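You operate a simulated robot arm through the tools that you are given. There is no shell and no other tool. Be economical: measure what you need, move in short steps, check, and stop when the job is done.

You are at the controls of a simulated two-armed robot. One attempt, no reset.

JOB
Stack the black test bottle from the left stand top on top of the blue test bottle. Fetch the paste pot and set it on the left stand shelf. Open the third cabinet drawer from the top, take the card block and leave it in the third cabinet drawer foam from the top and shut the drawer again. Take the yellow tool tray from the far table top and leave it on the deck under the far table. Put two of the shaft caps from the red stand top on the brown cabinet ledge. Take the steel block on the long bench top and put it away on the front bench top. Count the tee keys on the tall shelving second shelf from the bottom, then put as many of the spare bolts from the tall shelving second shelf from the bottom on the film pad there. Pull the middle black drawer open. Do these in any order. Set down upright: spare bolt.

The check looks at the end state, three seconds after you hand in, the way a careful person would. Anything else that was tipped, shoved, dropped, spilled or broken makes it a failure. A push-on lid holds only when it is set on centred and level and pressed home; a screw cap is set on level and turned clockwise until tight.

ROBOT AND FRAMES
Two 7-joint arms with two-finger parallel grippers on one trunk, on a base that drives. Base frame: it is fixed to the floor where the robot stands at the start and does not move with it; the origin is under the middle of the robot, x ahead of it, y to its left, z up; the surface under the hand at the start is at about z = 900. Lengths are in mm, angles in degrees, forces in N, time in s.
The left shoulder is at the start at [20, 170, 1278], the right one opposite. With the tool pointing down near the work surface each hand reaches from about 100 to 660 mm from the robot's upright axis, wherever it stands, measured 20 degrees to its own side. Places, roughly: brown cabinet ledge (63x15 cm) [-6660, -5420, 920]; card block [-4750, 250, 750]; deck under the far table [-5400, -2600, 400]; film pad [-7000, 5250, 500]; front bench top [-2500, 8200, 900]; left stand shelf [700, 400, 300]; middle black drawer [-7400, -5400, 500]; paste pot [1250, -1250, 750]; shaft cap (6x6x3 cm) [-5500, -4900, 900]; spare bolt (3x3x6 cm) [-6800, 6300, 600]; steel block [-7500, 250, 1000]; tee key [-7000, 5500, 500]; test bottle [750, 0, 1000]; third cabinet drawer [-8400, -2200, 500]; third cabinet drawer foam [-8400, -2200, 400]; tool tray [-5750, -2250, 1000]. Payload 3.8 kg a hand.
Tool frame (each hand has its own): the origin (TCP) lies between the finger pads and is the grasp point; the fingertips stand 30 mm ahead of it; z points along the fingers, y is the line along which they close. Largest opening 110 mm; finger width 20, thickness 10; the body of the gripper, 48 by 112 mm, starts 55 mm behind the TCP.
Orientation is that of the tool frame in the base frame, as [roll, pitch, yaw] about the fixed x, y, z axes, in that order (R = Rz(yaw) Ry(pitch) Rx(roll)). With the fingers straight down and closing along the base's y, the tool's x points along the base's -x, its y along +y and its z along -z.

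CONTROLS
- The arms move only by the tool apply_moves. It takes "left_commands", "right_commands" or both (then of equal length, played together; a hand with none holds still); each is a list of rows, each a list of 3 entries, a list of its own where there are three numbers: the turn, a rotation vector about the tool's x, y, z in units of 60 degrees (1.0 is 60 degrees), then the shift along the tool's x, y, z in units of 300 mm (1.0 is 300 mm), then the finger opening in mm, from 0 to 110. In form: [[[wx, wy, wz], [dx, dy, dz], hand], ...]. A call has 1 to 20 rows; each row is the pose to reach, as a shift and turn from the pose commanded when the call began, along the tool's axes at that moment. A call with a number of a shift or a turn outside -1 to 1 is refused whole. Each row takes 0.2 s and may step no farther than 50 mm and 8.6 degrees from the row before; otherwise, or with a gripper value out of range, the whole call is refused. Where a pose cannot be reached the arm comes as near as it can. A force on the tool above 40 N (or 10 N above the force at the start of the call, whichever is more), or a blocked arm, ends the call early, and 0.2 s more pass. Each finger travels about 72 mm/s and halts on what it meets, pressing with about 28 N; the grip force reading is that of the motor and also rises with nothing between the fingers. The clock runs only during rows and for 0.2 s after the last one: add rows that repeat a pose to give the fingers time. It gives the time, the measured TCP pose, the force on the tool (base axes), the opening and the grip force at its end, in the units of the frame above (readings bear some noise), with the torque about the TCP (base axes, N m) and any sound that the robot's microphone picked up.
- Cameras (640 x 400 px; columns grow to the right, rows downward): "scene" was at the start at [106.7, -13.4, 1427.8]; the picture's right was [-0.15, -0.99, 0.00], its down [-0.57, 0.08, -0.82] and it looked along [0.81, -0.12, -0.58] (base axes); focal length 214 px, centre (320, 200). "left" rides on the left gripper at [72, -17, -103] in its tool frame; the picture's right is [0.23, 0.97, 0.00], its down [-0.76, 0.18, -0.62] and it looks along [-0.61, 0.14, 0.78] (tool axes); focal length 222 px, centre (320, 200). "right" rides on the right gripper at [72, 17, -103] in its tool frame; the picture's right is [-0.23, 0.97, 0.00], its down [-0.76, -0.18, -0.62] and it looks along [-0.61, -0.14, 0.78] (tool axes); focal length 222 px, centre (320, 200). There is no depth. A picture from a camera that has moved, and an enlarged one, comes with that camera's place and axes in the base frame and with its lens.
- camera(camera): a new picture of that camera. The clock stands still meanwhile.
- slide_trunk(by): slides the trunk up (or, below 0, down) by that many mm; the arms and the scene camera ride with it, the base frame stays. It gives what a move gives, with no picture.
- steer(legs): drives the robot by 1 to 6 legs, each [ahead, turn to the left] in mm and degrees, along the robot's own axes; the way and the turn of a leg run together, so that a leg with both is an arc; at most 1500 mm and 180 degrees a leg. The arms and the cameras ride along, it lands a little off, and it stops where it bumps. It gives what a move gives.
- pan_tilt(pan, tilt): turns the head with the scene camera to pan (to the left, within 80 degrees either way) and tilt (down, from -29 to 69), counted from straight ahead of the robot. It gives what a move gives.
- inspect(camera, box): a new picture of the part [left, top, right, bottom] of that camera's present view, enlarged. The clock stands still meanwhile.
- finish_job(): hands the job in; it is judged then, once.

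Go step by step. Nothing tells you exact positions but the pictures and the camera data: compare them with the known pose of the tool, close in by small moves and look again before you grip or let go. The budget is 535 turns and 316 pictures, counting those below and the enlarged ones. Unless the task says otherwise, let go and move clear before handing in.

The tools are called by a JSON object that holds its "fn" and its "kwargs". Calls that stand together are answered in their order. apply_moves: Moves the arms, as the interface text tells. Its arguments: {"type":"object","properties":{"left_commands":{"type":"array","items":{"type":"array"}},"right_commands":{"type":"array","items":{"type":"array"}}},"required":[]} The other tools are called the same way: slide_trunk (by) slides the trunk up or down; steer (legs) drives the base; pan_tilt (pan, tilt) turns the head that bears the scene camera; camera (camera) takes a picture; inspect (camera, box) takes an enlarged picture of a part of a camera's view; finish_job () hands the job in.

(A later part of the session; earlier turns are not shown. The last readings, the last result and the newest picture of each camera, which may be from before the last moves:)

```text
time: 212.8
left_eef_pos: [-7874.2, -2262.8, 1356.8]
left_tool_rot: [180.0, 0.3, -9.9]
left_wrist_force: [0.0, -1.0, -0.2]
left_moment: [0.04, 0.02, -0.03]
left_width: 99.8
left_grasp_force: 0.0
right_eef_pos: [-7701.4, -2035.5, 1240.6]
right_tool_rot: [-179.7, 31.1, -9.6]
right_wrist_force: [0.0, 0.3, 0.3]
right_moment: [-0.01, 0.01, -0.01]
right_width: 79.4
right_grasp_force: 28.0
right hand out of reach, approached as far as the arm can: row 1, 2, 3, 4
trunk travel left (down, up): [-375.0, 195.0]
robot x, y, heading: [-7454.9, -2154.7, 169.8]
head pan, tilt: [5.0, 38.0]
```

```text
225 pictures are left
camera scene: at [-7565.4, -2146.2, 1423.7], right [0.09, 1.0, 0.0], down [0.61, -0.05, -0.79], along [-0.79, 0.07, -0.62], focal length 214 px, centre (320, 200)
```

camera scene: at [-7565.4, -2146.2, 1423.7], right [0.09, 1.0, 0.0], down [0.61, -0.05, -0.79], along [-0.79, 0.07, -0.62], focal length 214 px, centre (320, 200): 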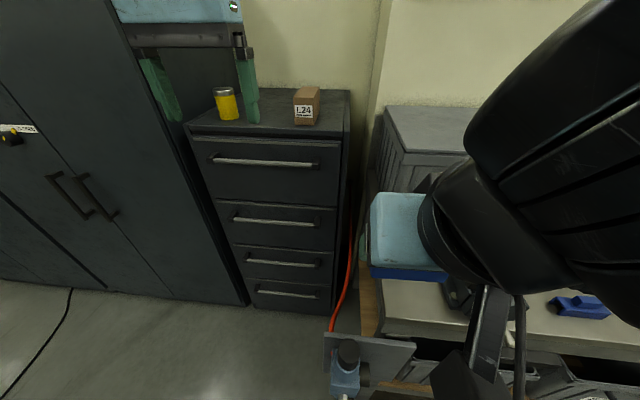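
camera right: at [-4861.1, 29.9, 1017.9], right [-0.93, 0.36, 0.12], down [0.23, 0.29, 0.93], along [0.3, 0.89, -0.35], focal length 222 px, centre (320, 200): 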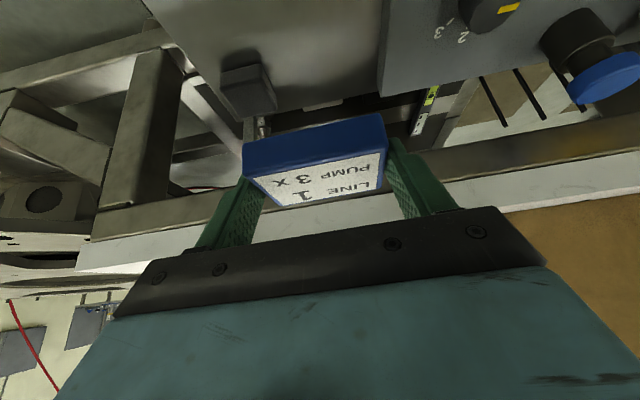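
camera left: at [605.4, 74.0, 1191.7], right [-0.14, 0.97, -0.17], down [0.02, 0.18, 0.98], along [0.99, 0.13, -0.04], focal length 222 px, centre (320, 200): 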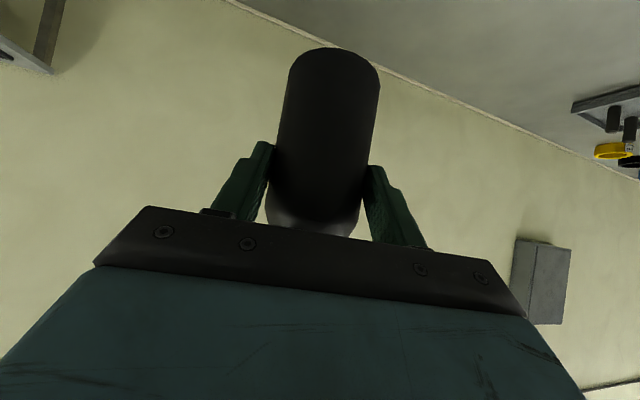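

Lowering here would bring my right elbow down near the bench vise. Turning the base 30° to the right keeps the right arm clear and brings the left shoulder nearer the drawer.

{"fn": "steer", "kwargs": {"legs": [[0, -29.5]]}}

{"fn": "pan_tilt", "kwargs": {"pan": 30, "tilt": 40}}

{"fn": "camera", "kwargs": {"camera": "scene"}}

```text
time: 214.6
left_eef_pos: [-7873.9, -2041.2, 1357.6]
left_tool_rot: [179.9, 0.2, -39.4]
left_wrist_force: [-0.5, -0.2, 0.5]
left_moment: [-0.01, 0.03, -0.02]
left_width: 99.8
left_grasp_force: 0.0
right_eef_pos: [-7611.5, -1930.2, 1240.8]
right_tool_rot: [-179.8, 31.1, -39.2]
right_wrist_force: [0.6, 0.7, -1.0]
right_moment: [-0.01, -0.01, 0.01]
right_width: 79.4
right_grasp_force: 27.5
trunk travel left (down, up): [-375.0, 195.0]
robot x, y, heading: [-7459.0, -2151.2, 140.5]
head pan, tilt: [5.0, 38.0]
```

```text
time: 215.5
left_eef_pos: [-7873.2, -2042.9, 1357.8]
left_tool_rot: [-179.9, 0.2, -39.3]
left_wrist_force: [0.2, 0.0, -0.3]
left_moment: [-0.02, 0.01, 0.01]
left_width: 100.0
left_grasp_force: 0.0
right_eef_pos: [-7611.1, -1928.3, 1237.4]
right_tool_rot: [-179.5, 30.6, -39.4]
right_wrist_force: [0.3, 0.4, -0.6]
right_moment: [-0.03, 0.03, -0.02]
right_width: 79.2
right_grasp_force: 27.8
trunk travel left (down, up): [-375.0, 195.0]
robot x, y, heading: [-7456.6, -2155.9, 140.6]
head pan, tilt: [30.0, 40.0]
```

```text
224 pictures are left
camera scene: at [-7556.2, -2115.1, 1421.6], right [0.32, 0.95, 0.0], down [0.6, -0.2, -0.77], along [-0.73, 0.25, -0.63], focal length 214 px, centre (320, 200)
```

scene: 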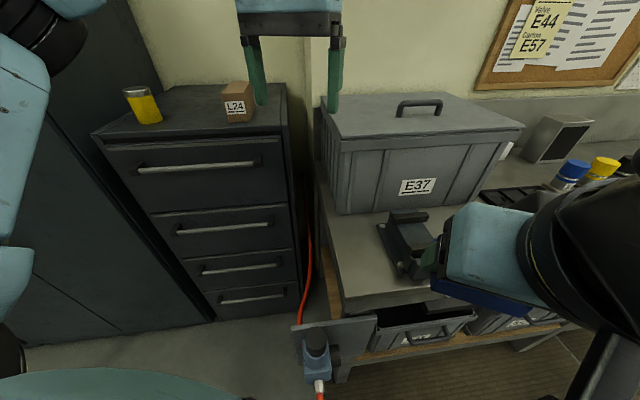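

I move the left hand out to the drawer's line, then lower the trunk.

{"fn": "apply_moves", "kwargs": {"left_commands": [[[-0.022, -0.081, -0.081], [0.079, 0.084, 0], 100], [[-0.044, -0.163, -0.163], [0.157, 0.169, 0], 100], [[-0.066, -0.244, -0.244], [0.236, 0.253, 0], 100], [[-0.087, -0.325, -0.325], [0.315, 0.337, 0], 100], [[-0.109, -0.407, -0.407], [0.393, 0.422, 0], 100], [[-0.131, -0.488, -0.488], [0.472, 0.506, 0], 100]]}}

{"fn": "slide_trunk", "kwargs": {"by": -370}}

{"fn": "camera", "kwargs": {"camera": "scene"}}

```text
time: 216.9
left_eef_pos: [-7859.6, -2253.6, 1356.8]
left_tool_rot: [-180.0, 30.2, -9.3]
left_wrist_force: [-1.1, -0.8, -0.1]
left_moment: [0.03, 0.01, 0.05]
left_width: 100.2
left_grasp_force: 0.0
right_eef_pos: [-7611.7, -1931.4, 1238.9]
right_tool_rot: [-179.4, 30.7, -39.4]
right_wrist_force: [-0.8, 0.1, -0.6]
right_moment: [0.01, -0.03, -0.05]
right_width: 79.3
right_grasp_force: 28.0
trunk travel left (down, up): [-375.0, 195.0]
robot x, y, heading: [-7459.2, -2156.8, 140.7]
head pan, tilt: [30.0, 40.0]
```

```text
time: 220.5
left_eef_pos: [-7859.1, -2251.4, 987.9]
left_tool_rot: [-179.9, 30.1, -9.4]
left_wrist_force: [0.4, 0.0, 0.4]
left_moment: [-0.02, 0.02, 0.0]
left_width: 99.9
left_grasp_force: 0.1
right_eef_pos: [-7611.9, -1929.4, 868.1]
right_tool_rot: [-179.4, 30.7, -39.3]
right_wrist_force: [0.2, 0.3, -0.9]
right_moment: [0.0, -0.01, 0.03]
right_width: 79.3
right_grasp_force: 28.1
trunk travel left (down, up): [-5.0, 565.0]
robot x, y, heading: [-7457.4, -2157.7, 140.5]
head pan, tilt: [30.0, 40.0]
```

```text
223 pictures are left
camera scene: at [-7556.7, -2115.2, 1052.3], right [0.32, 0.95, 0.0], down [0.6, -0.2, -0.78], along [-0.74, 0.25, -0.63], focal length 214 px, centre (320, 200)
```

scene: 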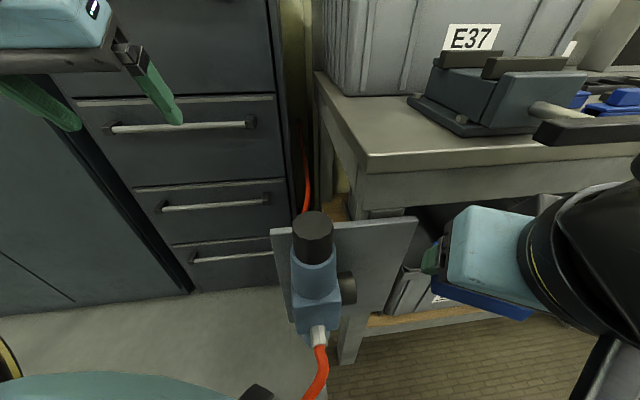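

The regulator plate sits about 390 mm out from the cabinet, so I'll open the drawer roughly 300 mm. Now I turn the left hand horizontal with vertical closing, first half.

{"fn": "apply_moves", "kwargs": {"left_commands": [[[-0.056, -0.056, 0.096], [0.029, -0.005, 0.11], 80], [[-0.111, -0.111, 0.193], [0.058, -0.009, 0.219], 80], [[-0.167, -0.167, 0.289], [0.087, -0.014, 0.329], 80], [[-0.222, -0.222, 0.385], [0.116, -0.019, 0.439], 80], [[-0.278, -0.278, 0.482], [0.145, -0.024, 0.549], 80], [[-0.333, -0.333, 0.578], [0.174, -0.028, 0.658], 80], [[-0.389, -0.389, 0.6745], [0.203, -0.033, 0.768], 80]]}}

{"fn": "camera", "kwargs": {"camera": "scene"}}

```text
time: 222.1
left_eef_pos: [-7967.3, -2185.5, 735.2]
left_tool_rot: [125.1, 32.4, -64.2]
left_wrist_force: [-0.8, 0.3, -0.2]
left_moment: [0.02, 0.0, -0.02]
left_width: 80.0
left_grasp_force: 0.1
left hand out of reach, approached as far as the arm can: row 2, 3, 4, 5, 6, 7
right_eef_pos: [-7611.7, -1929.1, 868.0]
right_tool_rot: [-179.4, 30.6, -39.2]
right_wrist_force: [0.1, -1.0, -0.6]
right_moment: [-0.03, -0.02, 0.02]
right_width: 79.2
right_grasp_force: 27.7
trunk travel left (down, up): [-5.0, 565.0]
robot x, y, heading: [-7456.8, -2159.5, 140.7]
head pan, tilt: [30.0, 40.0]
```

```text
222 pictures are left
camera scene: at [-7556.9, -2115.2, 1052.3], right [0.32, 0.95, 0.0], down [0.59, -0.2, -0.78], along [-0.74, 0.25, -0.63], focal length 214 px, centre (320, 200)
```

scene: 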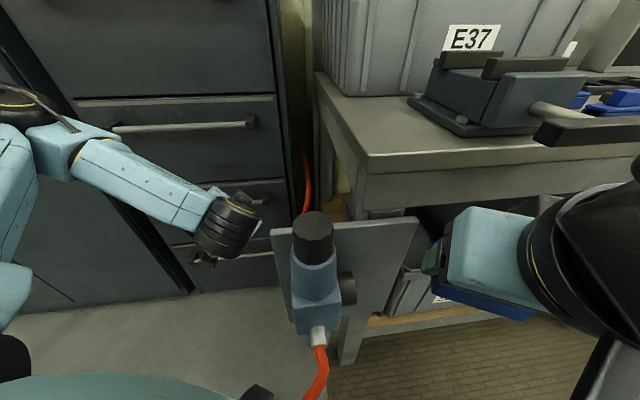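

That roll direction hits a joint limit. I'll undo it and try rolling the other way.

{"fn": "apply_moves", "kwargs": {"left_commands": [[[0.056, 0.056, -0.096], [0, 0, 0], 80], [[0.111, 0.111, -0.193], [0, 0, 0], 80], [[0.167, 0.167, -0.289], [0, 0, 0], 80], [[0.222, 0.222, -0.385], [0, 0, 0], 80], [[0.278, 0.278, -0.482], [0, 0, 0], 80], [[0.333, 0.333, -0.578], [0, 0, 0], 80], [[0.389, 0.389, -0.6745], [0, 0, 0], 80], [[0.389, 0.389, -0.6745], [0, 0, 0], 80]]}}

```text
time: 223.9
left_eef_pos: [-7966.6, -2185.9, 738.0]
left_tool_rot: [-179.7, 30.0, -9.2]
left_wrist_force: [0.0, 0.2, -0.1]
left_moment: [-0.02, 0.0, 0.01]
left_width: 80.2
left_grasp_force: 0.0
right_eef_pos: [-7610.9, -1930.9, 868.1]
right_tool_rot: [-179.3, 30.7, -39.2]
right_wrist_force: [-0.1, 0.8, -0.3]
right_moment: [-0.02, 0.02, 0.0]
right_width: 79.2
right_grasp_force: 27.7
trunk travel left (down, up): [-5.0, 565.0]
robot x, y, heading: [-7459.2, -2154.2, 140.9]
head pan, tilt: [30.0, 40.0]
```

The orientation was actually reached; only the position was too close in. I'll redo the roll while reaching farther forward.

{"fn": "apply_moves", "kwargs": {"left_commands": [[[-0.056, -0.056, 0.096], [-0.004, 0.011, 0.05], 80], [[-0.111, -0.111, 0.193], [-0.008, 0.023, 0.1], 80], [[-0.167, -0.167, 0.289], [-0.012, 0.034, 0.151], 80], [[-0.222, -0.222, 0.385], [-0.016, 0.046, 0.202], 80], [[-0.278, -0.278, 0.482], [-0.02, 0.057, 0.252], 80], [[-0.333, -0.333, 0.578], [-0.024, 0.069, 0.303], 80], [[-0.389, -0.389, 0.6745], [-0.027, 0.08, 0.353], 80], [[-0.389, -0.389, 0.6745], [-0.027, 0.08, 0.353], 80]]}}

{"fn": "camera", "kwargs": {"camera": "scene"}}

```text
time: 225.7
left_eef_pos: [-8031.9, -2198.7, 650.4]
left_tool_rot: [125.2, 32.5, -64.2]
left_wrist_force: [-0.2, 0.9, 1.1]
left_moment: [-0.01, -0.02, -0.01]
left_width: 80.0
left_grasp_force: 0.0
right_eef_pos: [-7611.9, -1929.2, 867.7]
right_tool_rot: [-179.5, 30.7, -39.3]
right_wrist_force: [-0.4, 0.4, -0.9]
right_moment: [-0.01, -0.02, 0.01]
right_width: 79.2
right_grasp_force: 27.5
trunk travel left (down, up): [-5.0, 565.0]
robot x, y, heading: [-7458.9, -2158.3, 140.5]
head pan, tilt: [30.0, 40.0]
```

```text
221 pictures are left
camera scene: at [-7556.7, -2114.8, 1052.6], right [0.32, 0.95, 0.0], down [0.59, -0.2, -0.78], along [-0.74, 0.25, -0.63], focal length 214 px, centre (320, 200)
```

scene: 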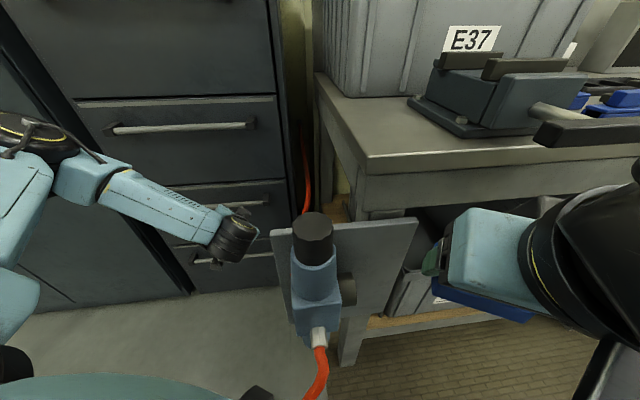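

Reached. Now the second half of the turn, ending about 100 mm in front of the handle bar.

{"fn": "apply_moves", "kwargs": {"left_commands": [[[-0.056, -0.056, 0.096], [0.013, -0.011, 0.032], 80], [[-0.111, -0.111, 0.193], [0.025, -0.023, 0.063], 80], [[-0.167, -0.167, 0.289], [0.038, -0.034, 0.095], 80], [[-0.222, -0.222, 0.385], [0.05, -0.046, 0.126], 80], [[-0.278, -0.278, 0.482], [0.063, -0.057, 0.158], 80], [[-0.333, -0.333, 0.578], [0.075, -0.069, 0.189], 80], [[-0.389, -0.389, 0.6745], [0.088, -0.08, 0.221], 80], [[-0.389, -0.389, 0.6745], [0.088, -0.08, 0.221], 80]]}}

{"fn": "camera", "kwargs": {"camera": "scene"}}

{"fn": "camera", "kwargs": {"camera": "left"}}

```text
time: 227.5
left_eef_pos: [-8008.5, -2063.5, 620.2]
left_tool_rot: [91.1, 0.9, -92.5]
left_wrist_force: [-0.2, 0.3, 0.3]
left_moment: [0.0, -0.05, -0.02]
left_width: 79.9
left_grasp_force: 0.1
left hand out of reach, approached as far as the arm can: row 1, 2, 3, 4, 5, 6, 7, 8
right_eef_pos: [-7617.8, -1930.9, 868.0]
right_tool_rot: [-178.8, 30.4, -38.8]
right_wrist_force: [0.4, -0.3, -0.3]
right_moment: [-0.01, 0.02, 0.01]
right_width: 79.3
right_grasp_force: 27.9
trunk travel left (down, up): [-5.0, 565.0]
robot x, y, heading: [-7459.4, -2156.9, 140.8]
head pan, tilt: [30.0, 40.0]
```

```text
220 pictures are left
camera scene: at [-7566.3, -2116.4, 1052.3], right [0.32, 0.95, 0.0], down [0.59, -0.2, -0.78], along [-0.74, 0.26, -0.63], focal length 214 px, centre (320, 200)
```

scene: 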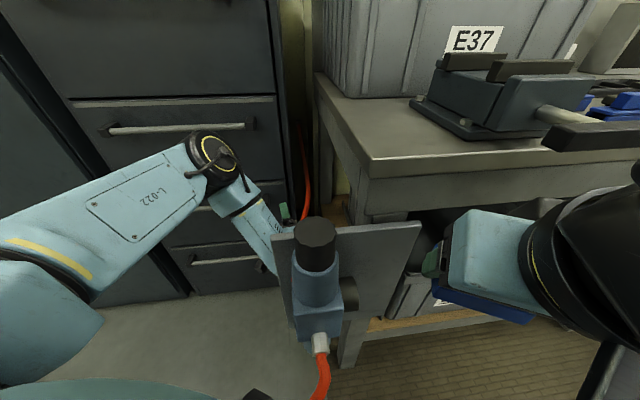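

```text
219 pictures are left
camera left: at [-7907.5, -2139.9, 603.7], right [-0.03, -0.24, 0.97], down [0.65, 0.73, 0.2], along [-0.76, 0.64, 0.14], focal length 222 px, centre (320, 200)
```

left: 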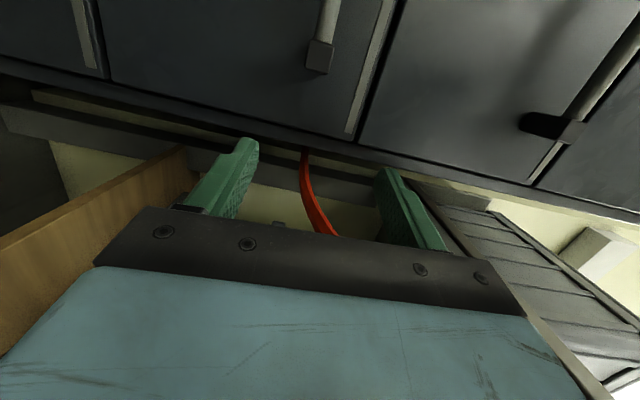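

The full roll isn't comfortable for this arm. Instead I'll hook the bar from above with both fingers pointing down behind it, tool tilted only 20°. Turning the hand back, first half.

{"fn": "apply_moves", "kwargs": {"left_commands": [[[0.069, 0.057, -0.086], [0.04, 0.039, -0.011], 60], [[0.138, 0.113, -0.172], [0.08, 0.077, -0.022], 60], [[0.207, 0.17, -0.258], [0.12, 0.116, -0.033], 60], [[0.275, 0.226, -0.343], [0.16, 0.154, -0.045], 60], [[0.344, 0.283, -0.429], [0.2, 0.193, -0.056], 60], [[0.413, 0.339, -0.515], [0.24, 0.231, -0.067], 60], [[0.482, 0.396, -0.601], [0.28, 0.27, -0.078], 60], [[0.482, 0.396, -0.601], [0.28, 0.27, -0.078], 60]]}}

```text
time: 228.2
left_eef_pos: [-8005.6, -2087.7, 646.1]
left_tool_rot: [101.0, 11.2, -83.3]
left_wrist_force: [-0.1, 0.2, 0.4]
left_moment: [0.01, 0.03, 0.03]
left_width: 60.2
left_grasp_force: 0.0
right_eef_pos: [-7615.0, -1927.5, 866.5]
right_tool_rot: [-178.8, 30.0, -39.2]
right_wrist_force: [-0.3, -0.1, -0.3]
right_moment: [-0.02, -0.06, 0.03]
right_width: 79.7
right_grasp_force: 28.1
trunk travel left (down, up): [-5.0, 565.0]
robot x, y, heading: [-7458.6, -2155.5, 140.4]
head pan, tilt: [30.0, 40.0]
stopped in row 3 (left hand): the force on the tool passed its limit at 44 N (the readings are from after the stop); the commanded pose is now the measured one
```

{"fn": "camera", "kwargs": {"camera": "scene"}}

{"fn": "camera", "kwargs": {"camera": "left"}}

```text
218 pictures are left
camera scene: at [-7561.3, -2116.3, 1051.9], right [0.29, 0.96, 0.0], down [0.61, -0.18, -0.77], along [-0.74, 0.22, -0.64], focal length 214 px, centre (320, 200)
```

scene: 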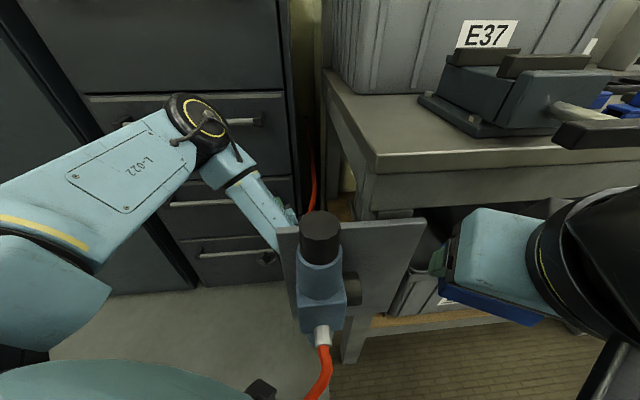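

```text
217 pictures are left
camera left: at [-7892.2, -2146.2, 634.2], right [-0.14, -0.43, 0.89], down [0.49, 0.75, 0.44], along [-0.86, 0.5, 0.11], focal length 222 px, centre (320, 200)
```

left: 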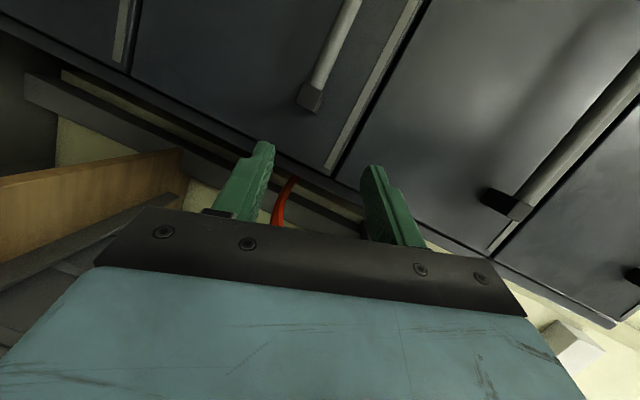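

Nothing visible is touching, so that was likely a jolt as the arm changed posture. Continuing the turn more slowly.

{"fn": "apply_moves", "kwargs": {"left_commands": [[[0, 0, 0], [0.03, 0.035, -0.067], 60], [[0.05, 0.04, -0.06], [0.06, 0.07, -0.067], 60], [[0.1, 0.08, -0.121], [0.1, 0.11, -0.067], 60], [[0.15, 0.12, -0.181], [0.14, 0.15, -0.067], 60], [[0.2, 0.16, -0.242], [0.172, 0.209, -0.067], 60], [[0.25, 0.2, -0.302], [0.172, 0.209, -0.067], 60], [[0.3, 0.24, -0.363], [0.172, 0.209, -0.067], 60], [[0.35, 0.28, -0.423], [0.172, 0.209, -0.067], 60], [[0.4, 0.32, -0.484], [0.172, 0.209, -0.067], 60], [[0.45, 0.36, -0.544], [0.172, 0.209, -0.067], 60], [[0.493, 0.396, -0.604], [0.172, 0.209, -0.067], 60]]}}

{"fn": "camera", "kwargs": {"camera": "scene"}}

```text
time: 230.6
left_eef_pos: [-7984.6, -2148.8, 699.4]
left_tool_rot: [147.3, 28.3, -41.7]
left_wrist_force: [-0.3, -0.3, 1.1]
left_moment: [-0.01, -0.02, 0.02]
left_width: 59.8
left_grasp_force: 0.2
right_eef_pos: [-7613.3, -1928.8, 865.4]
right_tool_rot: [-179.1, 30.2, -39.3]
right_wrist_force: [-0.5, -0.7, -0.3]
right_moment: [-0.04, -0.02, -0.01]
right_width: 79.1
right_grasp_force: 27.9
trunk travel left (down, up): [-5.0, 565.0]
robot x, y, heading: [-7460.9, -2155.0, 140.3]
head pan, tilt: [30.0, 40.0]
```

```text
216 pictures are left
camera scene: at [-7557.3, -2117.1, 1052.0], right [0.29, 0.96, 0.0], down [0.6, -0.18, -0.78], along [-0.74, 0.23, -0.63], focal length 214 px, centre (320, 200)
```

scene: 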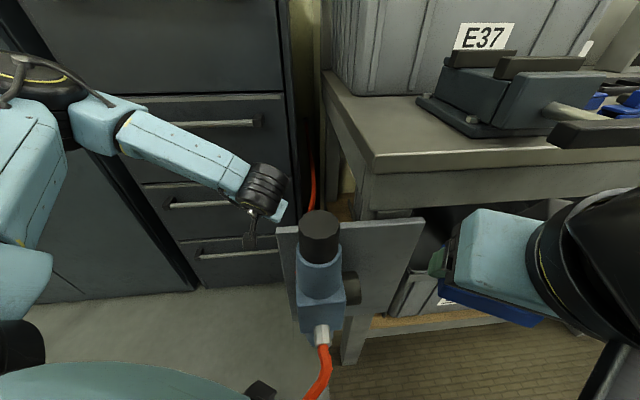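

{"fn": "apply_moves", "kwargs": {"left_commands": [[[0.066, 0.053, -0.081], [-0.019, 0.048, 0.051], 60], [[0.131, 0.106, -0.161], [-0.038, 0.095, 0.102], 60], [[0.197, 0.158, -0.242], [-0.056, 0.143, 0.152], 60], [[0.262, 0.211, -0.322], [-0.075, 0.19, 0.203], 60], [[0.328, 0.264, -0.403], [-0.094, 0.238, 0.254], 60], [[0.328, 0.264, -0.403], [-0.094, 0.238, 0.254], 60]]}}

{"fn": "camera", "kwargs": {"camera": "left"}}

{"fn": "camera", "kwargs": {"camera": "scene"}}

```text
time: 232.0
left_eef_pos: [-8080.3, -2199.5, 695.4]
left_tool_rot: [-179.9, 19.7, -11.4]
left_wrist_force: [0.4, -0.1, 0.2]
left_moment: [-0.02, -0.01, -0.01]
left_width: 59.9
left_grasp_force: 0.0
right_eef_pos: [-7611.7, -1927.5, 866.4]
right_tool_rot: [-178.9, 30.3, -39.3]
right_wrist_force: [0.5, -0.6, 0.0]
right_moment: [-0.01, -0.03, -0.01]
right_width: 79.5
right_grasp_force: 28.1
trunk travel left (down, up): [-5.0, 565.0]
robot x, y, heading: [-7461.6, -2156.1, 140.3]
head pan, tilt: [30.0, 40.0]
```

```text
215 pictures are left
camera left: at [-7976.3, -2203.0, 766.4], right [0.02, -1.0, -0.08], down [-0.53, -0.07, 0.84], along [-0.85, 0.03, -0.53], focal length 222 px, centre (320, 200)
```

left: 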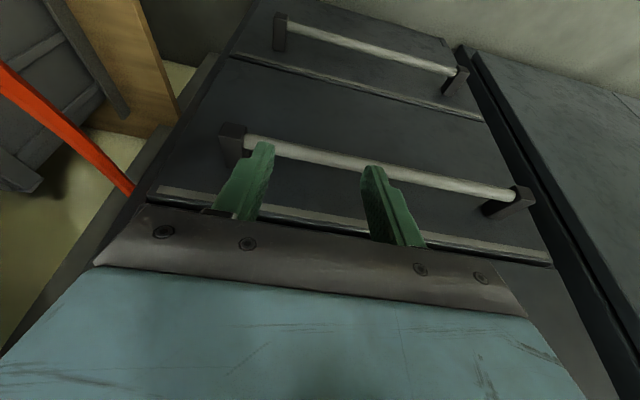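

```text
214 pictures are left
camera scene: at [-7557.3, -2117.0, 1052.2], right [0.29, 0.96, 0.0], down [0.6, -0.18, -0.78], along [-0.74, 0.23, -0.63], focal length 214 px, centre (320, 200)
```

scene: 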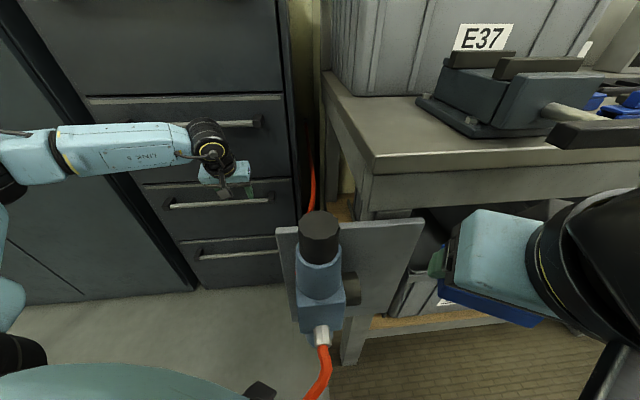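

The left camera shows the third handle just below the fingers. I'll zoom to judge the gap behind the bar.

{"fn": "inspect", "kwargs": {"camera": "left", "box": [200, 100, 320, 200]}}

{"fn": "inspect", "kwargs": {"camera": "left", "box": [420, 140, 560, 260]}}

```text
4.00 times, centred on (260, 150) of left
camera zoom: at [-7976.3, -2203.0, 766.4], right [0.02, -1.0, -0.08], down [-0.53, -0.07, 0.84], along [-0.85, 0.03, -0.53], focal length 888 px, centre (560, 400)
```

zoom: 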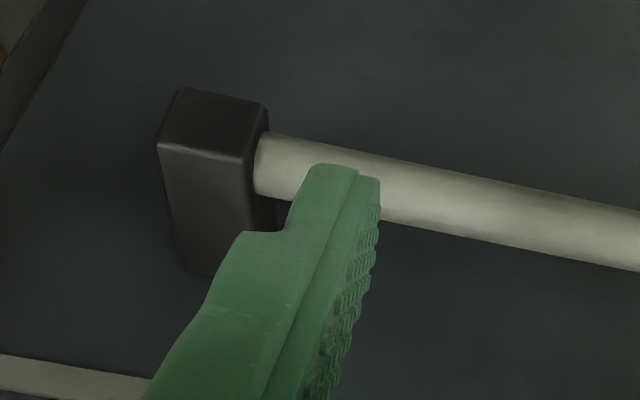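

```text
3.33 times, centred on (490, 200) of left
camera zoom: at [-7976.3, -2203.0, 766.4], right [0.02, -1.0, -0.08], down [-0.53, -0.07, 0.84], along [-0.85, 0.03, -0.53], focal length 740 px, centre (-247, 200)
```

zoom: 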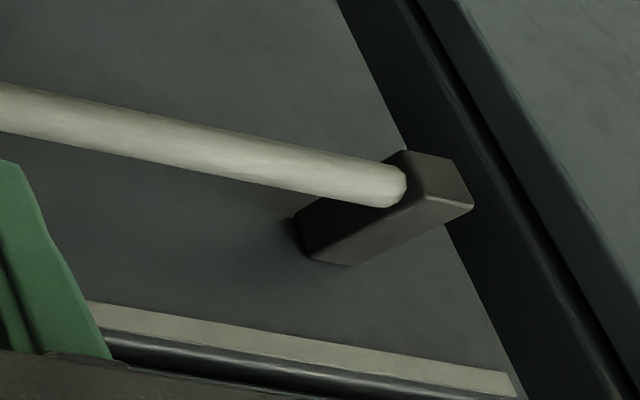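

The bar stands about 42 mm off the face with room behind it. With a 30° tilt the fingertips can hook behind it while the wrist clears the handle above. Moving to just above the bar.

{"fn": "apply_moves", "kwargs": {"left_commands": [[[0, -0.057, 0], [-0.08, 0.025, 0.06], 50], [[0, -0.115, 0], [-0.16, 0.05, 0.12], 50], [[0, -0.172, 0], [-0.22, 0.07, 0.18], 50], [[0, -0.172, 0], [-0.262, 0.088, 0.235], 50], [[0, -0.172, 0], [-0.262, 0.088, 0.235], 50]]}}

{"fn": "camera", "kwargs": {"camera": "left"}}

{"fn": "inspect", "kwargs": {"camera": "scene", "box": [140, 100, 300, 220]}}

```text
time: 232.9
left_eef_pos: [-8165.7, -2202.8, 658.0]
left_tool_rot: [-179.8, 29.4, -11.4]
left_wrist_force: [10.5, -2.0, 3.2]
left_moment: [-0.06, -0.1, 0.27]
left_width: 50.0
left_grasp_force: 0.0
right_eef_pos: [-7610.8, -1928.9, 864.5]
right_tool_rot: [-178.7, 29.9, -39.4]
right_wrist_force: [0.4, 0.0, -0.9]
right_moment: [-0.03, -0.02, -0.02]
right_width: 79.4
right_grasp_force: 28.3
trunk travel left (down, up): [-5.0, 565.0]
robot x, y, heading: [-7454.1, -2152.4, 140.3]
head pan, tilt: [30.0, 40.0]
stopped in row 4 (left hand): the force on the tool passed its limit at 63 N (the readings are from after the stop); the commanded pose is now the measured one
```

```text
211 pictures are left
camera left: at [-8050.9, -2209.4, 710.9], right [0.0, -0.99, -0.12], down [-0.39, -0.11, 0.92], along [-0.92, 0.04, -0.38], focal length 222 px, centre (320, 200)
```

left: 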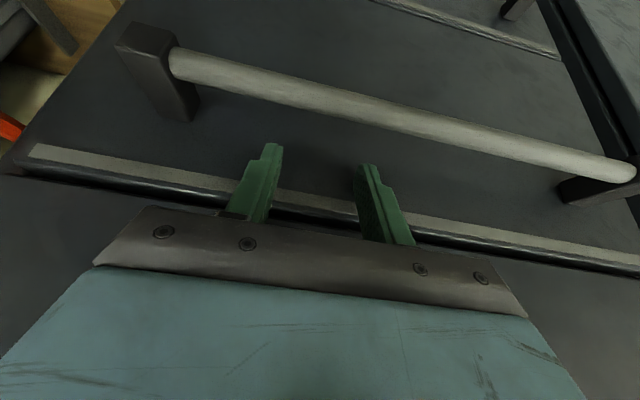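

```text
3.33 times, centred on (220, 160) of scene
camera zoom: at [-7556.6, -2119.2, 1051.6], right [0.27, 0.96, 0.0], down [0.61, -0.17, -0.77], along [-0.74, 0.21, -0.63], focal length 715 px, centre (653, 333)
```

zoom: 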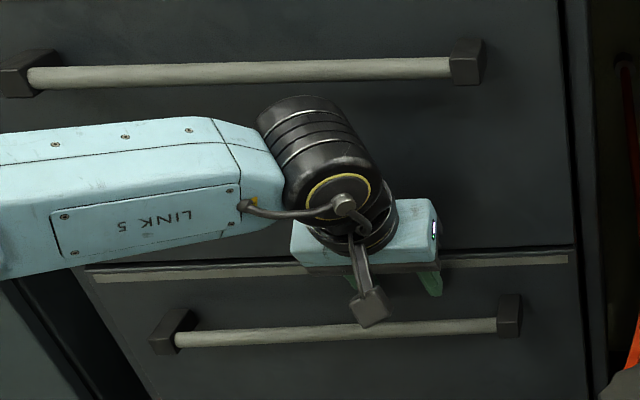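

The fingertip touched the lip along the drawer's top edge. I'll back off 8 mm and come in along the tool axis instead, so the tips pass the lip and slip behind the bar.

{"fn": "apply_moves", "kwargs": {"left_commands": [[[0, 0, 0], [0.024, 0, -0.0135], 50], [[0, 0, 0], [0.024, 0, 0.03], 50], [[0, 0, 0], [0.024, 0, 0.07], 50], [[0, 0, 0], [0.024, 0, 0.07], 50]]}}

{"fn": "camera", "kwargs": {"camera": "left"}}

{"fn": "inspect", "kwargs": {"camera": "scene", "box": [140, 100, 300, 220]}}

```text
time: 233.8
left_eef_pos: [-8166.9, -2203.4, 632.1]
left_tool_rot: [-179.7, 28.9, -11.3]
left_wrist_force: [17.3, -2.2, 5.5]
left_moment: [-0.15, -0.22, 0.42]
left_width: 49.6
left_grasp_force: 0.0
right_eef_pos: [-7611.2, -1927.7, 863.7]
right_tool_rot: [-178.5, 29.8, -39.5]
right_wrist_force: [-0.1, 0.3, -0.8]
right_moment: [0.0, -0.01, 0.01]
right_width: 79.4
right_grasp_force: 27.7
trunk travel left (down, up): [-5.0, 565.0]
robot x, y, heading: [-7456.0, -2153.3, 140.4]
head pan, tilt: [30.0, 40.0]
stopped in row 4 (left hand): the force on the tool passed its limit at 55 N (the readings are from after the stop); the commanded pose is now the measured one
```

```text
209 pictures are left
camera left: at [-8051.9, -2209.9, 688.7], right [0.0, -0.99, -0.11], down [-0.4, -0.11, 0.91], along [-0.92, 0.04, -0.39], focal length 222 px, centre (320, 200)
```

left: 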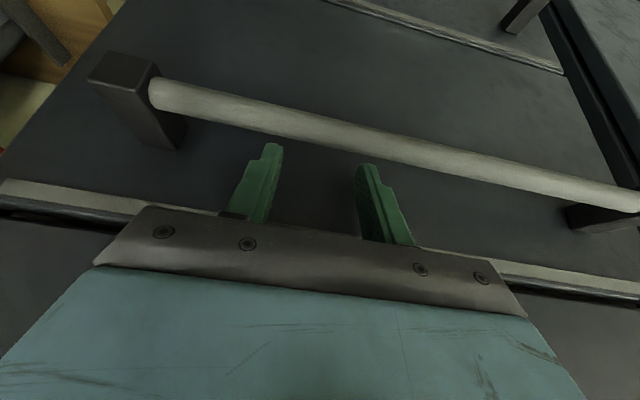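

```text
3.33 times, centred on (220, 160) of scene
camera zoom: at [-7555.2, -2120.7, 1051.3], right [0.26, 0.97, 0.0], down [0.62, -0.16, -0.77], along [-0.75, 0.2, -0.64], focal length 715 px, centre (653, 333)
```

zoom: 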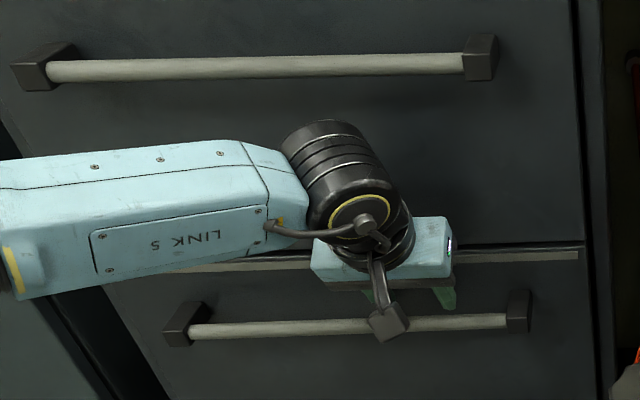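

The tips touched the drawer face below the lip, and by the geometry they're already behind the bar. I'll try pulling straight out 50 mm.

{"fn": "apply_moves", "kwargs": {"left_commands": [[[0, 0, 0], [0.03, 0, -0.016], 50], [[0, 0, 0], [0.06, 0, -0.033], 50], [[0, 0, 0], [0.09, 0, -0.049], 50], [[0, 0, 0], [0.12, 0, -0.065], 50], [[0, 0, 0], [0.15, 0, -0.081], 50], [[0, 0, 0], [0.15, 0, -0.081], 50]]}}

{"fn": "camera", "kwargs": {"camera": "left"}}

```text
time: 235.2
left_eef_pos: [-8115.7, -2214.1, 632.5]
left_tool_rot: [-179.9, 28.8, -11.5]
left_wrist_force: [-0.1, -0.3, 0.9]
left_moment: [0.01, 0.03, 0.05]
left_width: 50.2
left_grasp_force: 0.3
right_eef_pos: [-7611.8, -1927.1, 863.7]
right_tool_rot: [-178.6, 29.8, -39.4]
right_wrist_force: [0.4, -0.7, -0.3]
right_moment: [-0.03, -0.04, -0.01]
right_width: 79.6
right_grasp_force: 28.2
trunk travel left (down, up): [-5.0, 565.0]
robot x, y, heading: [-7459.4, -2154.4, 140.4]
head pan, tilt: [30.0, 40.0]
```

```text
207 pictures are left
camera left: at [-8001.6, -2219.5, 687.0], right [0.0, -0.99, -0.11], down [-0.39, -0.1, 0.91], along [-0.92, 0.04, -0.39], focal length 222 px, centre (320, 200)
```

left: 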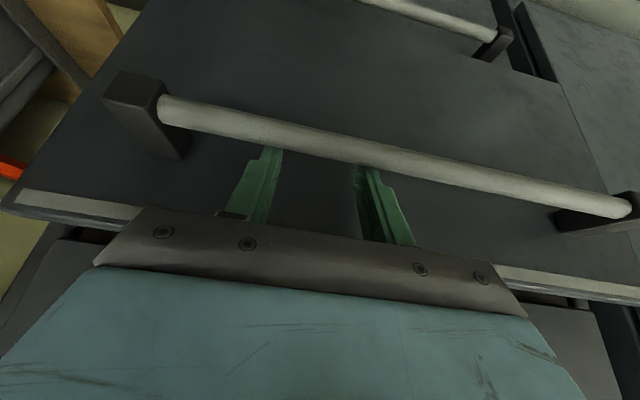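

It works: the drawer is coming out. Pulling another 130 mm.

{"fn": "apply_moves", "kwargs": {"left_commands": [[[0, 0, 0], [0.054, 0, -0.03], 50], [[0, 0, 0], [0.108, 0, -0.06], 50], [[0, 0, 0], [0.162, 0, -0.09], 50], [[0, 0, 0], [0.217, 0, -0.12], 50], [[0, 0, 0], [0.271, 0, -0.149], 50], [[0, 0, 0], [0.325, 0, -0.179], 50], [[0, 0, 0], [0.379, 0, -0.209], 50], [[0, 0, 0], [0.379, 0, -0.209], 50]]}}

{"fn": "camera", "kwargs": {"camera": "left"}}

{"fn": "camera", "kwargs": {"camera": "scene"}}

```text
time: 237.0
left_eef_pos: [-7990.1, -2239.4, 631.0]
left_tool_rot: [-179.8, 28.8, -11.3]
left_wrist_force: [0.1, 0.2, 1.1]
left_moment: [0.0, -0.07, -0.03]
left_width: 49.8
left_grasp_force: 0.0
right_eef_pos: [-7611.5, -1928.1, 863.5]
right_tool_rot: [-178.6, 29.8, -39.4]
right_wrist_force: [0.3, 0.8, -1.3]
right_moment: [-0.03, -0.04, -0.02]
right_width: 79.5
right_grasp_force: 27.8
trunk travel left (down, up): [-5.0, 565.0]
robot x, y, heading: [-7461.7, -2154.9, 140.5]
head pan, tilt: [30.0, 40.0]
```

```text
206 pictures are left
camera left: at [-7875.0, -2245.0, 686.7], right [0.0, -0.99, -0.11], down [-0.4, -0.1, 0.91], along [-0.92, 0.04, -0.39], focal length 222 px, centre (320, 200)
```

left: 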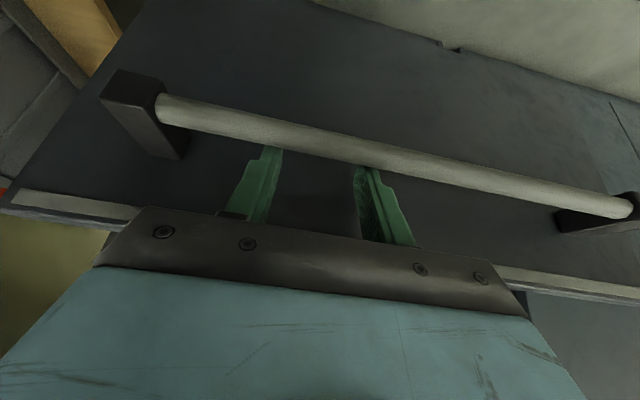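

```text
205 pictures are left
camera scene: at [-7557.0, -2119.7, 1051.6], right [0.26, 0.96, 0.0], down [0.61, -0.17, -0.77], along [-0.75, 0.2, -0.63], focal length 214 px, centre (320, 200)
```

scene: 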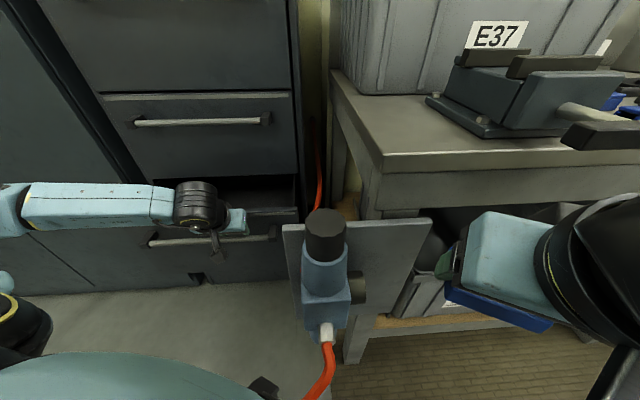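

About 175 mm open. Another 110 mm.

{"fn": "apply_moves", "kwargs": {"left_commands": [[[0, 0, 0], [0.054, 0, -0.03], 50], [[0, 0, 0], [0.108, 0, -0.06], 50], [[0, 0, 0], [0.162, 0, -0.09], 50], [[0, 0, 0], [0.217, 0, -0.12], 50], [[0, 0, 0], [0.271, 0, -0.149], 50], [[0, 0, 0], [0.325, 0, -0.179], 50], [[0, 0, 0], [0.325, 0, -0.179], 50]]}}

{"fn": "camera", "kwargs": {"camera": "scene"}}

```text
time: 238.4
left_eef_pos: [-7923.0, -2249.2, 617.7]
left_tool_rot: [-179.7, 29.9, -11.2]
left_wrist_force: [0.3, -0.9, 15.3]
left_moment: [-0.7, -0.98, 0.48]
left_width: 49.9
left_grasp_force: 0.0
left hand out of reach, approached as far as the arm can: row 4, 5, 6
right_eef_pos: [-7611.0, -1927.5, 862.3]
right_tool_rot: [-178.3, 29.5, -39.4]
right_wrist_force: [-0.3, -0.3, -1.7]
right_moment: [-0.02, 0.01, 0.01]
right_width: 79.4
right_grasp_force: 28.1
trunk travel left (down, up): [-5.0, 565.0]
robot x, y, heading: [-7456.7, -2154.0, 140.5]
head pan, tilt: [30.0, 40.0]
stopped in row 6 (left hand): the force on the tool passed its limit at 47 N (the readings are from after the stop); the commanded pose is now the measured one
```

```text
204 pictures are left
camera scene: at [-7556.7, -2121.1, 1051.2], right [0.25, 0.97, 0.0], down [0.62, -0.16, -0.77], along [-0.75, 0.19, -0.64], focal length 214 px, centre (320, 200)
```

scene: 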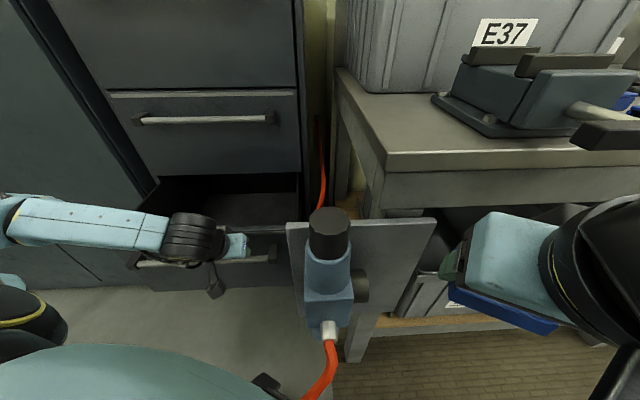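

The drawer is about 240 mm open, which is where the arm's reach folds up. That should be enough, so I free the fingers upward along the tool axis.

{"fn": "apply_moves", "kwargs": {"left_commands": [[[0, 0, 0], [-0.0117, 0, 0.0064], 50], [[0, 0, 0], [-0.0117, 0, -0.04], 50], [[0, 0, 0], [-0.02, 0, -0.1], 50], [[0, 0, 0], [-0.06, 0, -0.2], 50], [[0, 0, 0], [-0.12, 0, -0.3], 50], [[0, 0, 0], [-0.2, 0, -0.4], 50]]}}

{"fn": "camera", "kwargs": {"camera": "scene"}}

{"fn": "camera", "kwargs": {"camera": "left"}}

```text
time: 239.8
left_eef_pos: [-7957.2, -2242.5, 748.8]
left_tool_rot: [-179.7, 29.7, -11.3]
left_wrist_force: [0.3, -0.4, 0.1]
left_moment: [0.01, -0.01, 0.05]
left_width: 49.8
left_grasp_force: 0.1
left hand out of reach, approached as far as the arm can: row 2, 3, 4, 5, 6
right_eef_pos: [-7611.5, -1927.3, 862.4]
right_tool_rot: [-178.3, 29.7, -39.4]
right_wrist_force: [0.5, 0.1, -0.9]
right_moment: [0.02, -0.01, -0.02]
right_width: 79.6
right_grasp_force: 28.0
trunk travel left (down, up): [-5.0, 565.0]
robot x, y, heading: [-7459.0, -2156.9, 140.5]
head pan, tilt: [30.0, 40.0]
```

```text
203 pictures are left
camera scene: at [-7557.2, -2120.7, 1051.5], right [0.25, 0.97, 0.0], down [0.61, -0.16, -0.77], along [-0.75, 0.19, -0.64], focal length 214 px, centre (320, 200)
```

scene: 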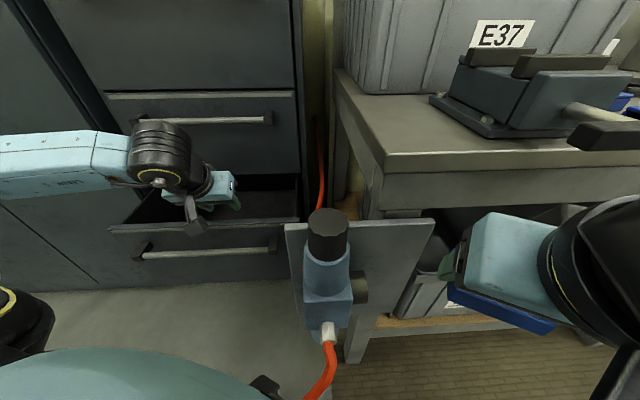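

```text
202 pictures are left
camera left: at [-7842.2, -2248.1, 801.6], right [0.0, -0.99, -0.12], down [-0.38, -0.11, 0.92], along [-0.92, 0.04, -0.38], focal length 222 px, centre (320, 200)
```

left: 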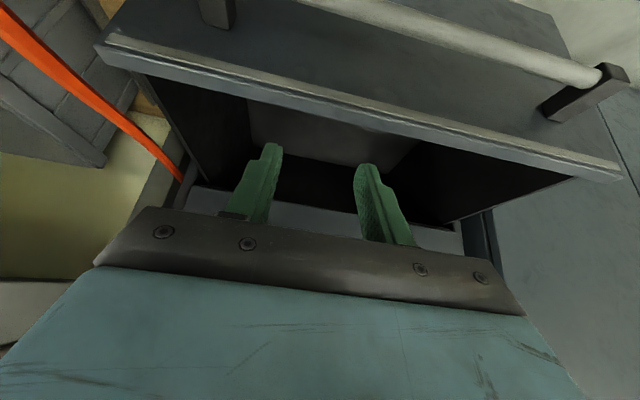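

The drawer is open. I raise the left hand and look down into it.

{"fn": "apply_moves", "kwargs": {"left_commands": [[[0, 0, 0], [-0.045, 0.05, -0.119], 50], [[0, 0, 0], [-0.09, 0.12, -0.239], 50], [[0, 0, 0], [-0.135, 0.2, -0.358], 50], [[0, 0, 0], [-0.18, 0.283, -0.477], 50], [[0, 0, 0], [-0.18, 0.283, -0.477], 50]]}}

{"fn": "camera", "kwargs": {"camera": "left"}}

{"fn": "inspect", "kwargs": {"camera": "scene", "box": [80, 130, 320, 290]}}

```text
time: 241.0
left_eef_pos: [-7955.0, -2328.6, 901.5]
left_tool_rot: [-179.7, 29.7, -11.3]
left_wrist_force: [-0.4, 0.1, 0.5]
left_moment: [0.01, -0.01, 0.01]
left_width: 50.0
left_grasp_force: 0.0
right_eef_pos: [-7611.4, -1927.5, 862.6]
right_tool_rot: [-178.3, 29.6, -39.3]
right_wrist_force: [-0.7, 0.0, -0.4]
right_moment: [0.0, -0.01, 0.0]
right_width: 79.4
right_grasp_force: 28.5
trunk travel left (down, up): [-5.0, 565.0]
robot x, y, heading: [-7455.1, -2155.6, 140.4]
head pan, tilt: [30.0, 40.0]
```

```text
201 pictures are left
camera left: at [-7839.6, -2335.1, 954.7], right [0.0, -0.99, -0.12], down [-0.38, -0.11, 0.92], along [-0.92, 0.04, -0.38], focal length 222 px, centre (320, 200)
```

left: 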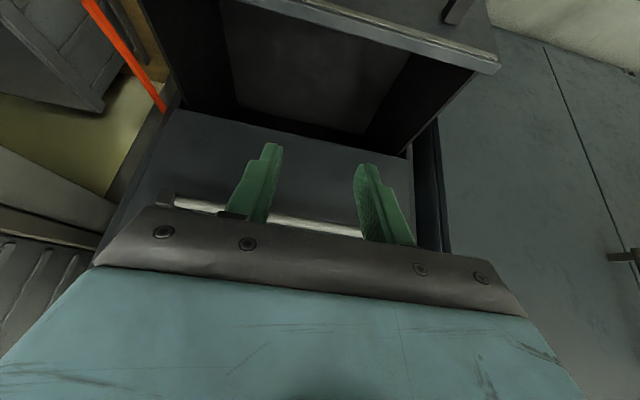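

```text
2.50 times, centred on (200, 210) of scene
camera zoom: at [-7557.2, -2120.7, 1051.5], right [0.25, 0.97, 0.0], down [0.61, -0.16, -0.77], along [-0.75, 0.2, -0.63], focal length 536 px, centre (620, 175)
```

zoom: 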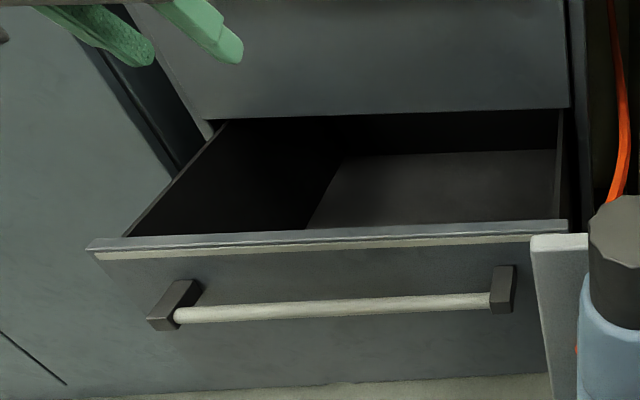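

The foam fills the drawer floor, about 240 mm below the rim, so I want the drawer open wider. I'll back the base 120 mm and pull further with the left hand.

{"fn": "steer", "kwargs": {"legs": [[-120, 0]]}}

{"fn": "camera", "kwargs": {"camera": "left"}}

{"fn": "camera", "kwargs": {"camera": "scene"}}

```text
time: 242.2
left_eef_pos: [-7861.5, -2407.0, 901.1]
left_tool_rot: [-179.7, 29.6, -11.1]
left_wrist_force: [-0.3, 0.5, 0.6]
left_moment: [0.0, 0.0, 0.01]
left_width: 50.2
left_grasp_force: 0.0
right_eef_pos: [-7516.6, -2004.9, 863.1]
right_tool_rot: [-178.3, 29.8, -39.3]
right_wrist_force: [0.5, -0.4, -0.9]
right_moment: [0.01, 0.01, -0.02]
right_width: 79.5
right_grasp_force: 28.1
trunk travel left (down, up): [-5.0, 565.0]
robot x, y, heading: [-7362.7, -2234.3, 140.5]
head pan, tilt: [30.0, 40.0]
```

```text
199 pictures are left
camera left: at [-7745.5, -2412.5, 954.3], right [0.0, -0.99, -0.12], down [-0.38, -0.11, 0.92], along [-0.92, 0.04, -0.38], focal length 222 px, centre (320, 200)
```

left: 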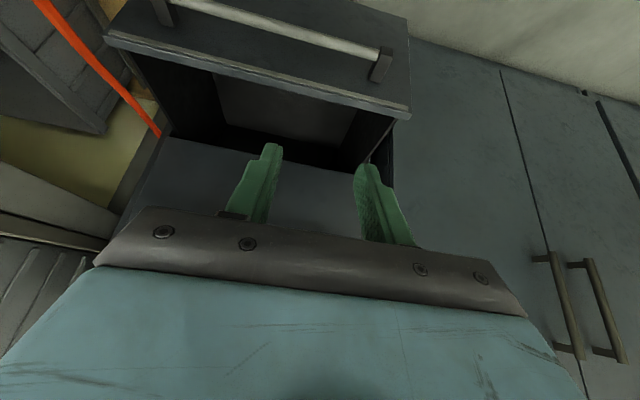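

```text
198 pictures are left
camera scene: at [-7463.1, -2198.1, 1051.7], right [0.26, 0.97, 0.0], down [0.61, -0.16, -0.77], along [-0.75, 0.2, -0.63], focal length 214 px, centre (320, 200)
```

scene: 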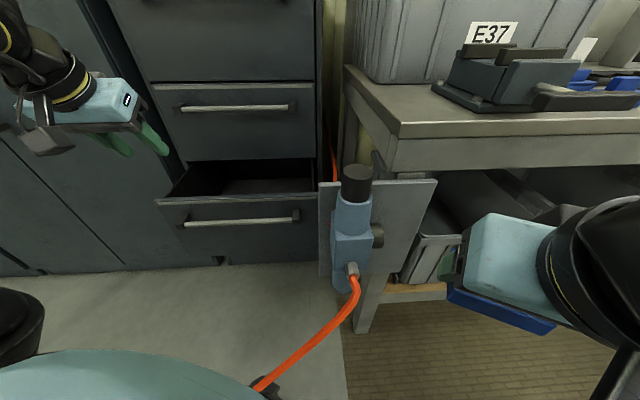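

The drawer's rim now lies near offset 200 mm. I'll put the left fingertips inside behind the front panel and pull from there.

{"fn": "apply_moves", "kwargs": {"left_commands": [[[0, 0, 0], [-0.062, -0.029, 0.125], 50], [[0, 0, 0], [-0.123, -0.058, 0.25], 50], [[0, 0, 0], [-0.185, -0.087, 0.375], 50], [[0, 0, 0], [-0.246, -0.116, 0.5], 50], [[0, 0, 0], [-0.308, -0.145, 0.625], 50], [[0, 0, 0], [-0.369, -0.174, 0.75], 50], [[0, 0, 0], [-0.369, -0.174, 0.75], 50]]}}

{"fn": "camera", "kwargs": {"camera": "left"}}

{"fn": "camera", "kwargs": {"camera": "scene"}}

```text
time: 243.8
left_eef_pos: [-8056.9, -2314.1, 758.5]
left_tool_rot: [-179.6, 29.6, -11.2]
left_wrist_force: [-0.2, -1.7, -0.9]
left_moment: [-0.02, 0.03, 0.01]
left_width: 49.9
left_grasp_force: 0.0
right_eef_pos: [-7517.8, -2004.5, 861.3]
right_tool_rot: [-178.1, 29.6, -39.3]
right_wrist_force: [0.4, 0.2, -0.5]
right_moment: [-0.03, -0.03, -0.02]
right_width: 79.3
right_grasp_force: 27.6
trunk travel left (down, up): [-5.0, 565.0]
robot x, y, heading: [-7364.3, -2230.5, 140.5]
head pan, tilt: [30.0, 40.0]
```

```text
197 pictures are left
camera left: at [-7942.0, -2319.8, 812.2], right [0.0, -0.99, -0.12], down [-0.38, -0.11, 0.92], along [-0.92, 0.04, -0.38], focal length 222 px, centre (320, 200)
```

left: 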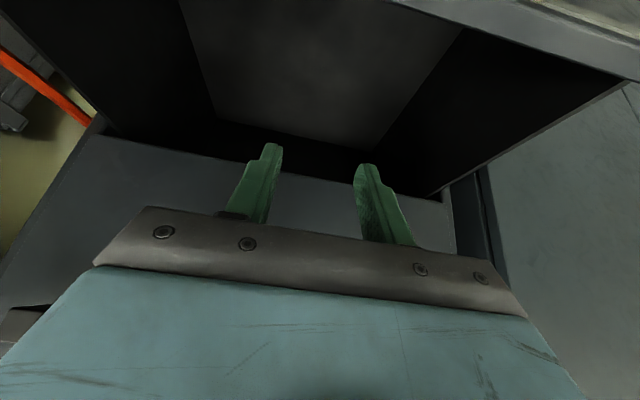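

```text
196 pictures are left
camera scene: at [-7463.5, -2198.8, 1051.3], right [0.25, 0.97, 0.0], down [0.62, -0.16, -0.77], along [-0.75, 0.19, -0.64], focal length 214 px, centre (320, 200)
```

scene: 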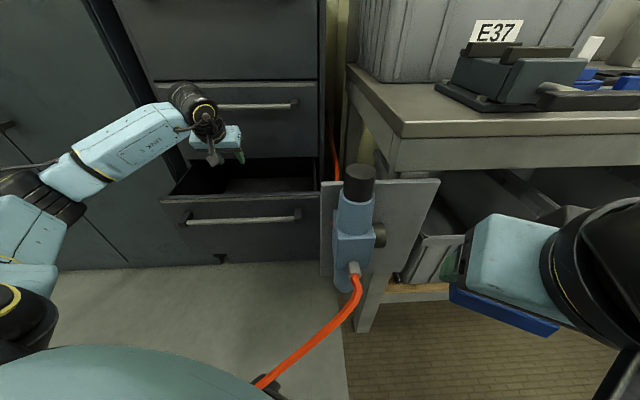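

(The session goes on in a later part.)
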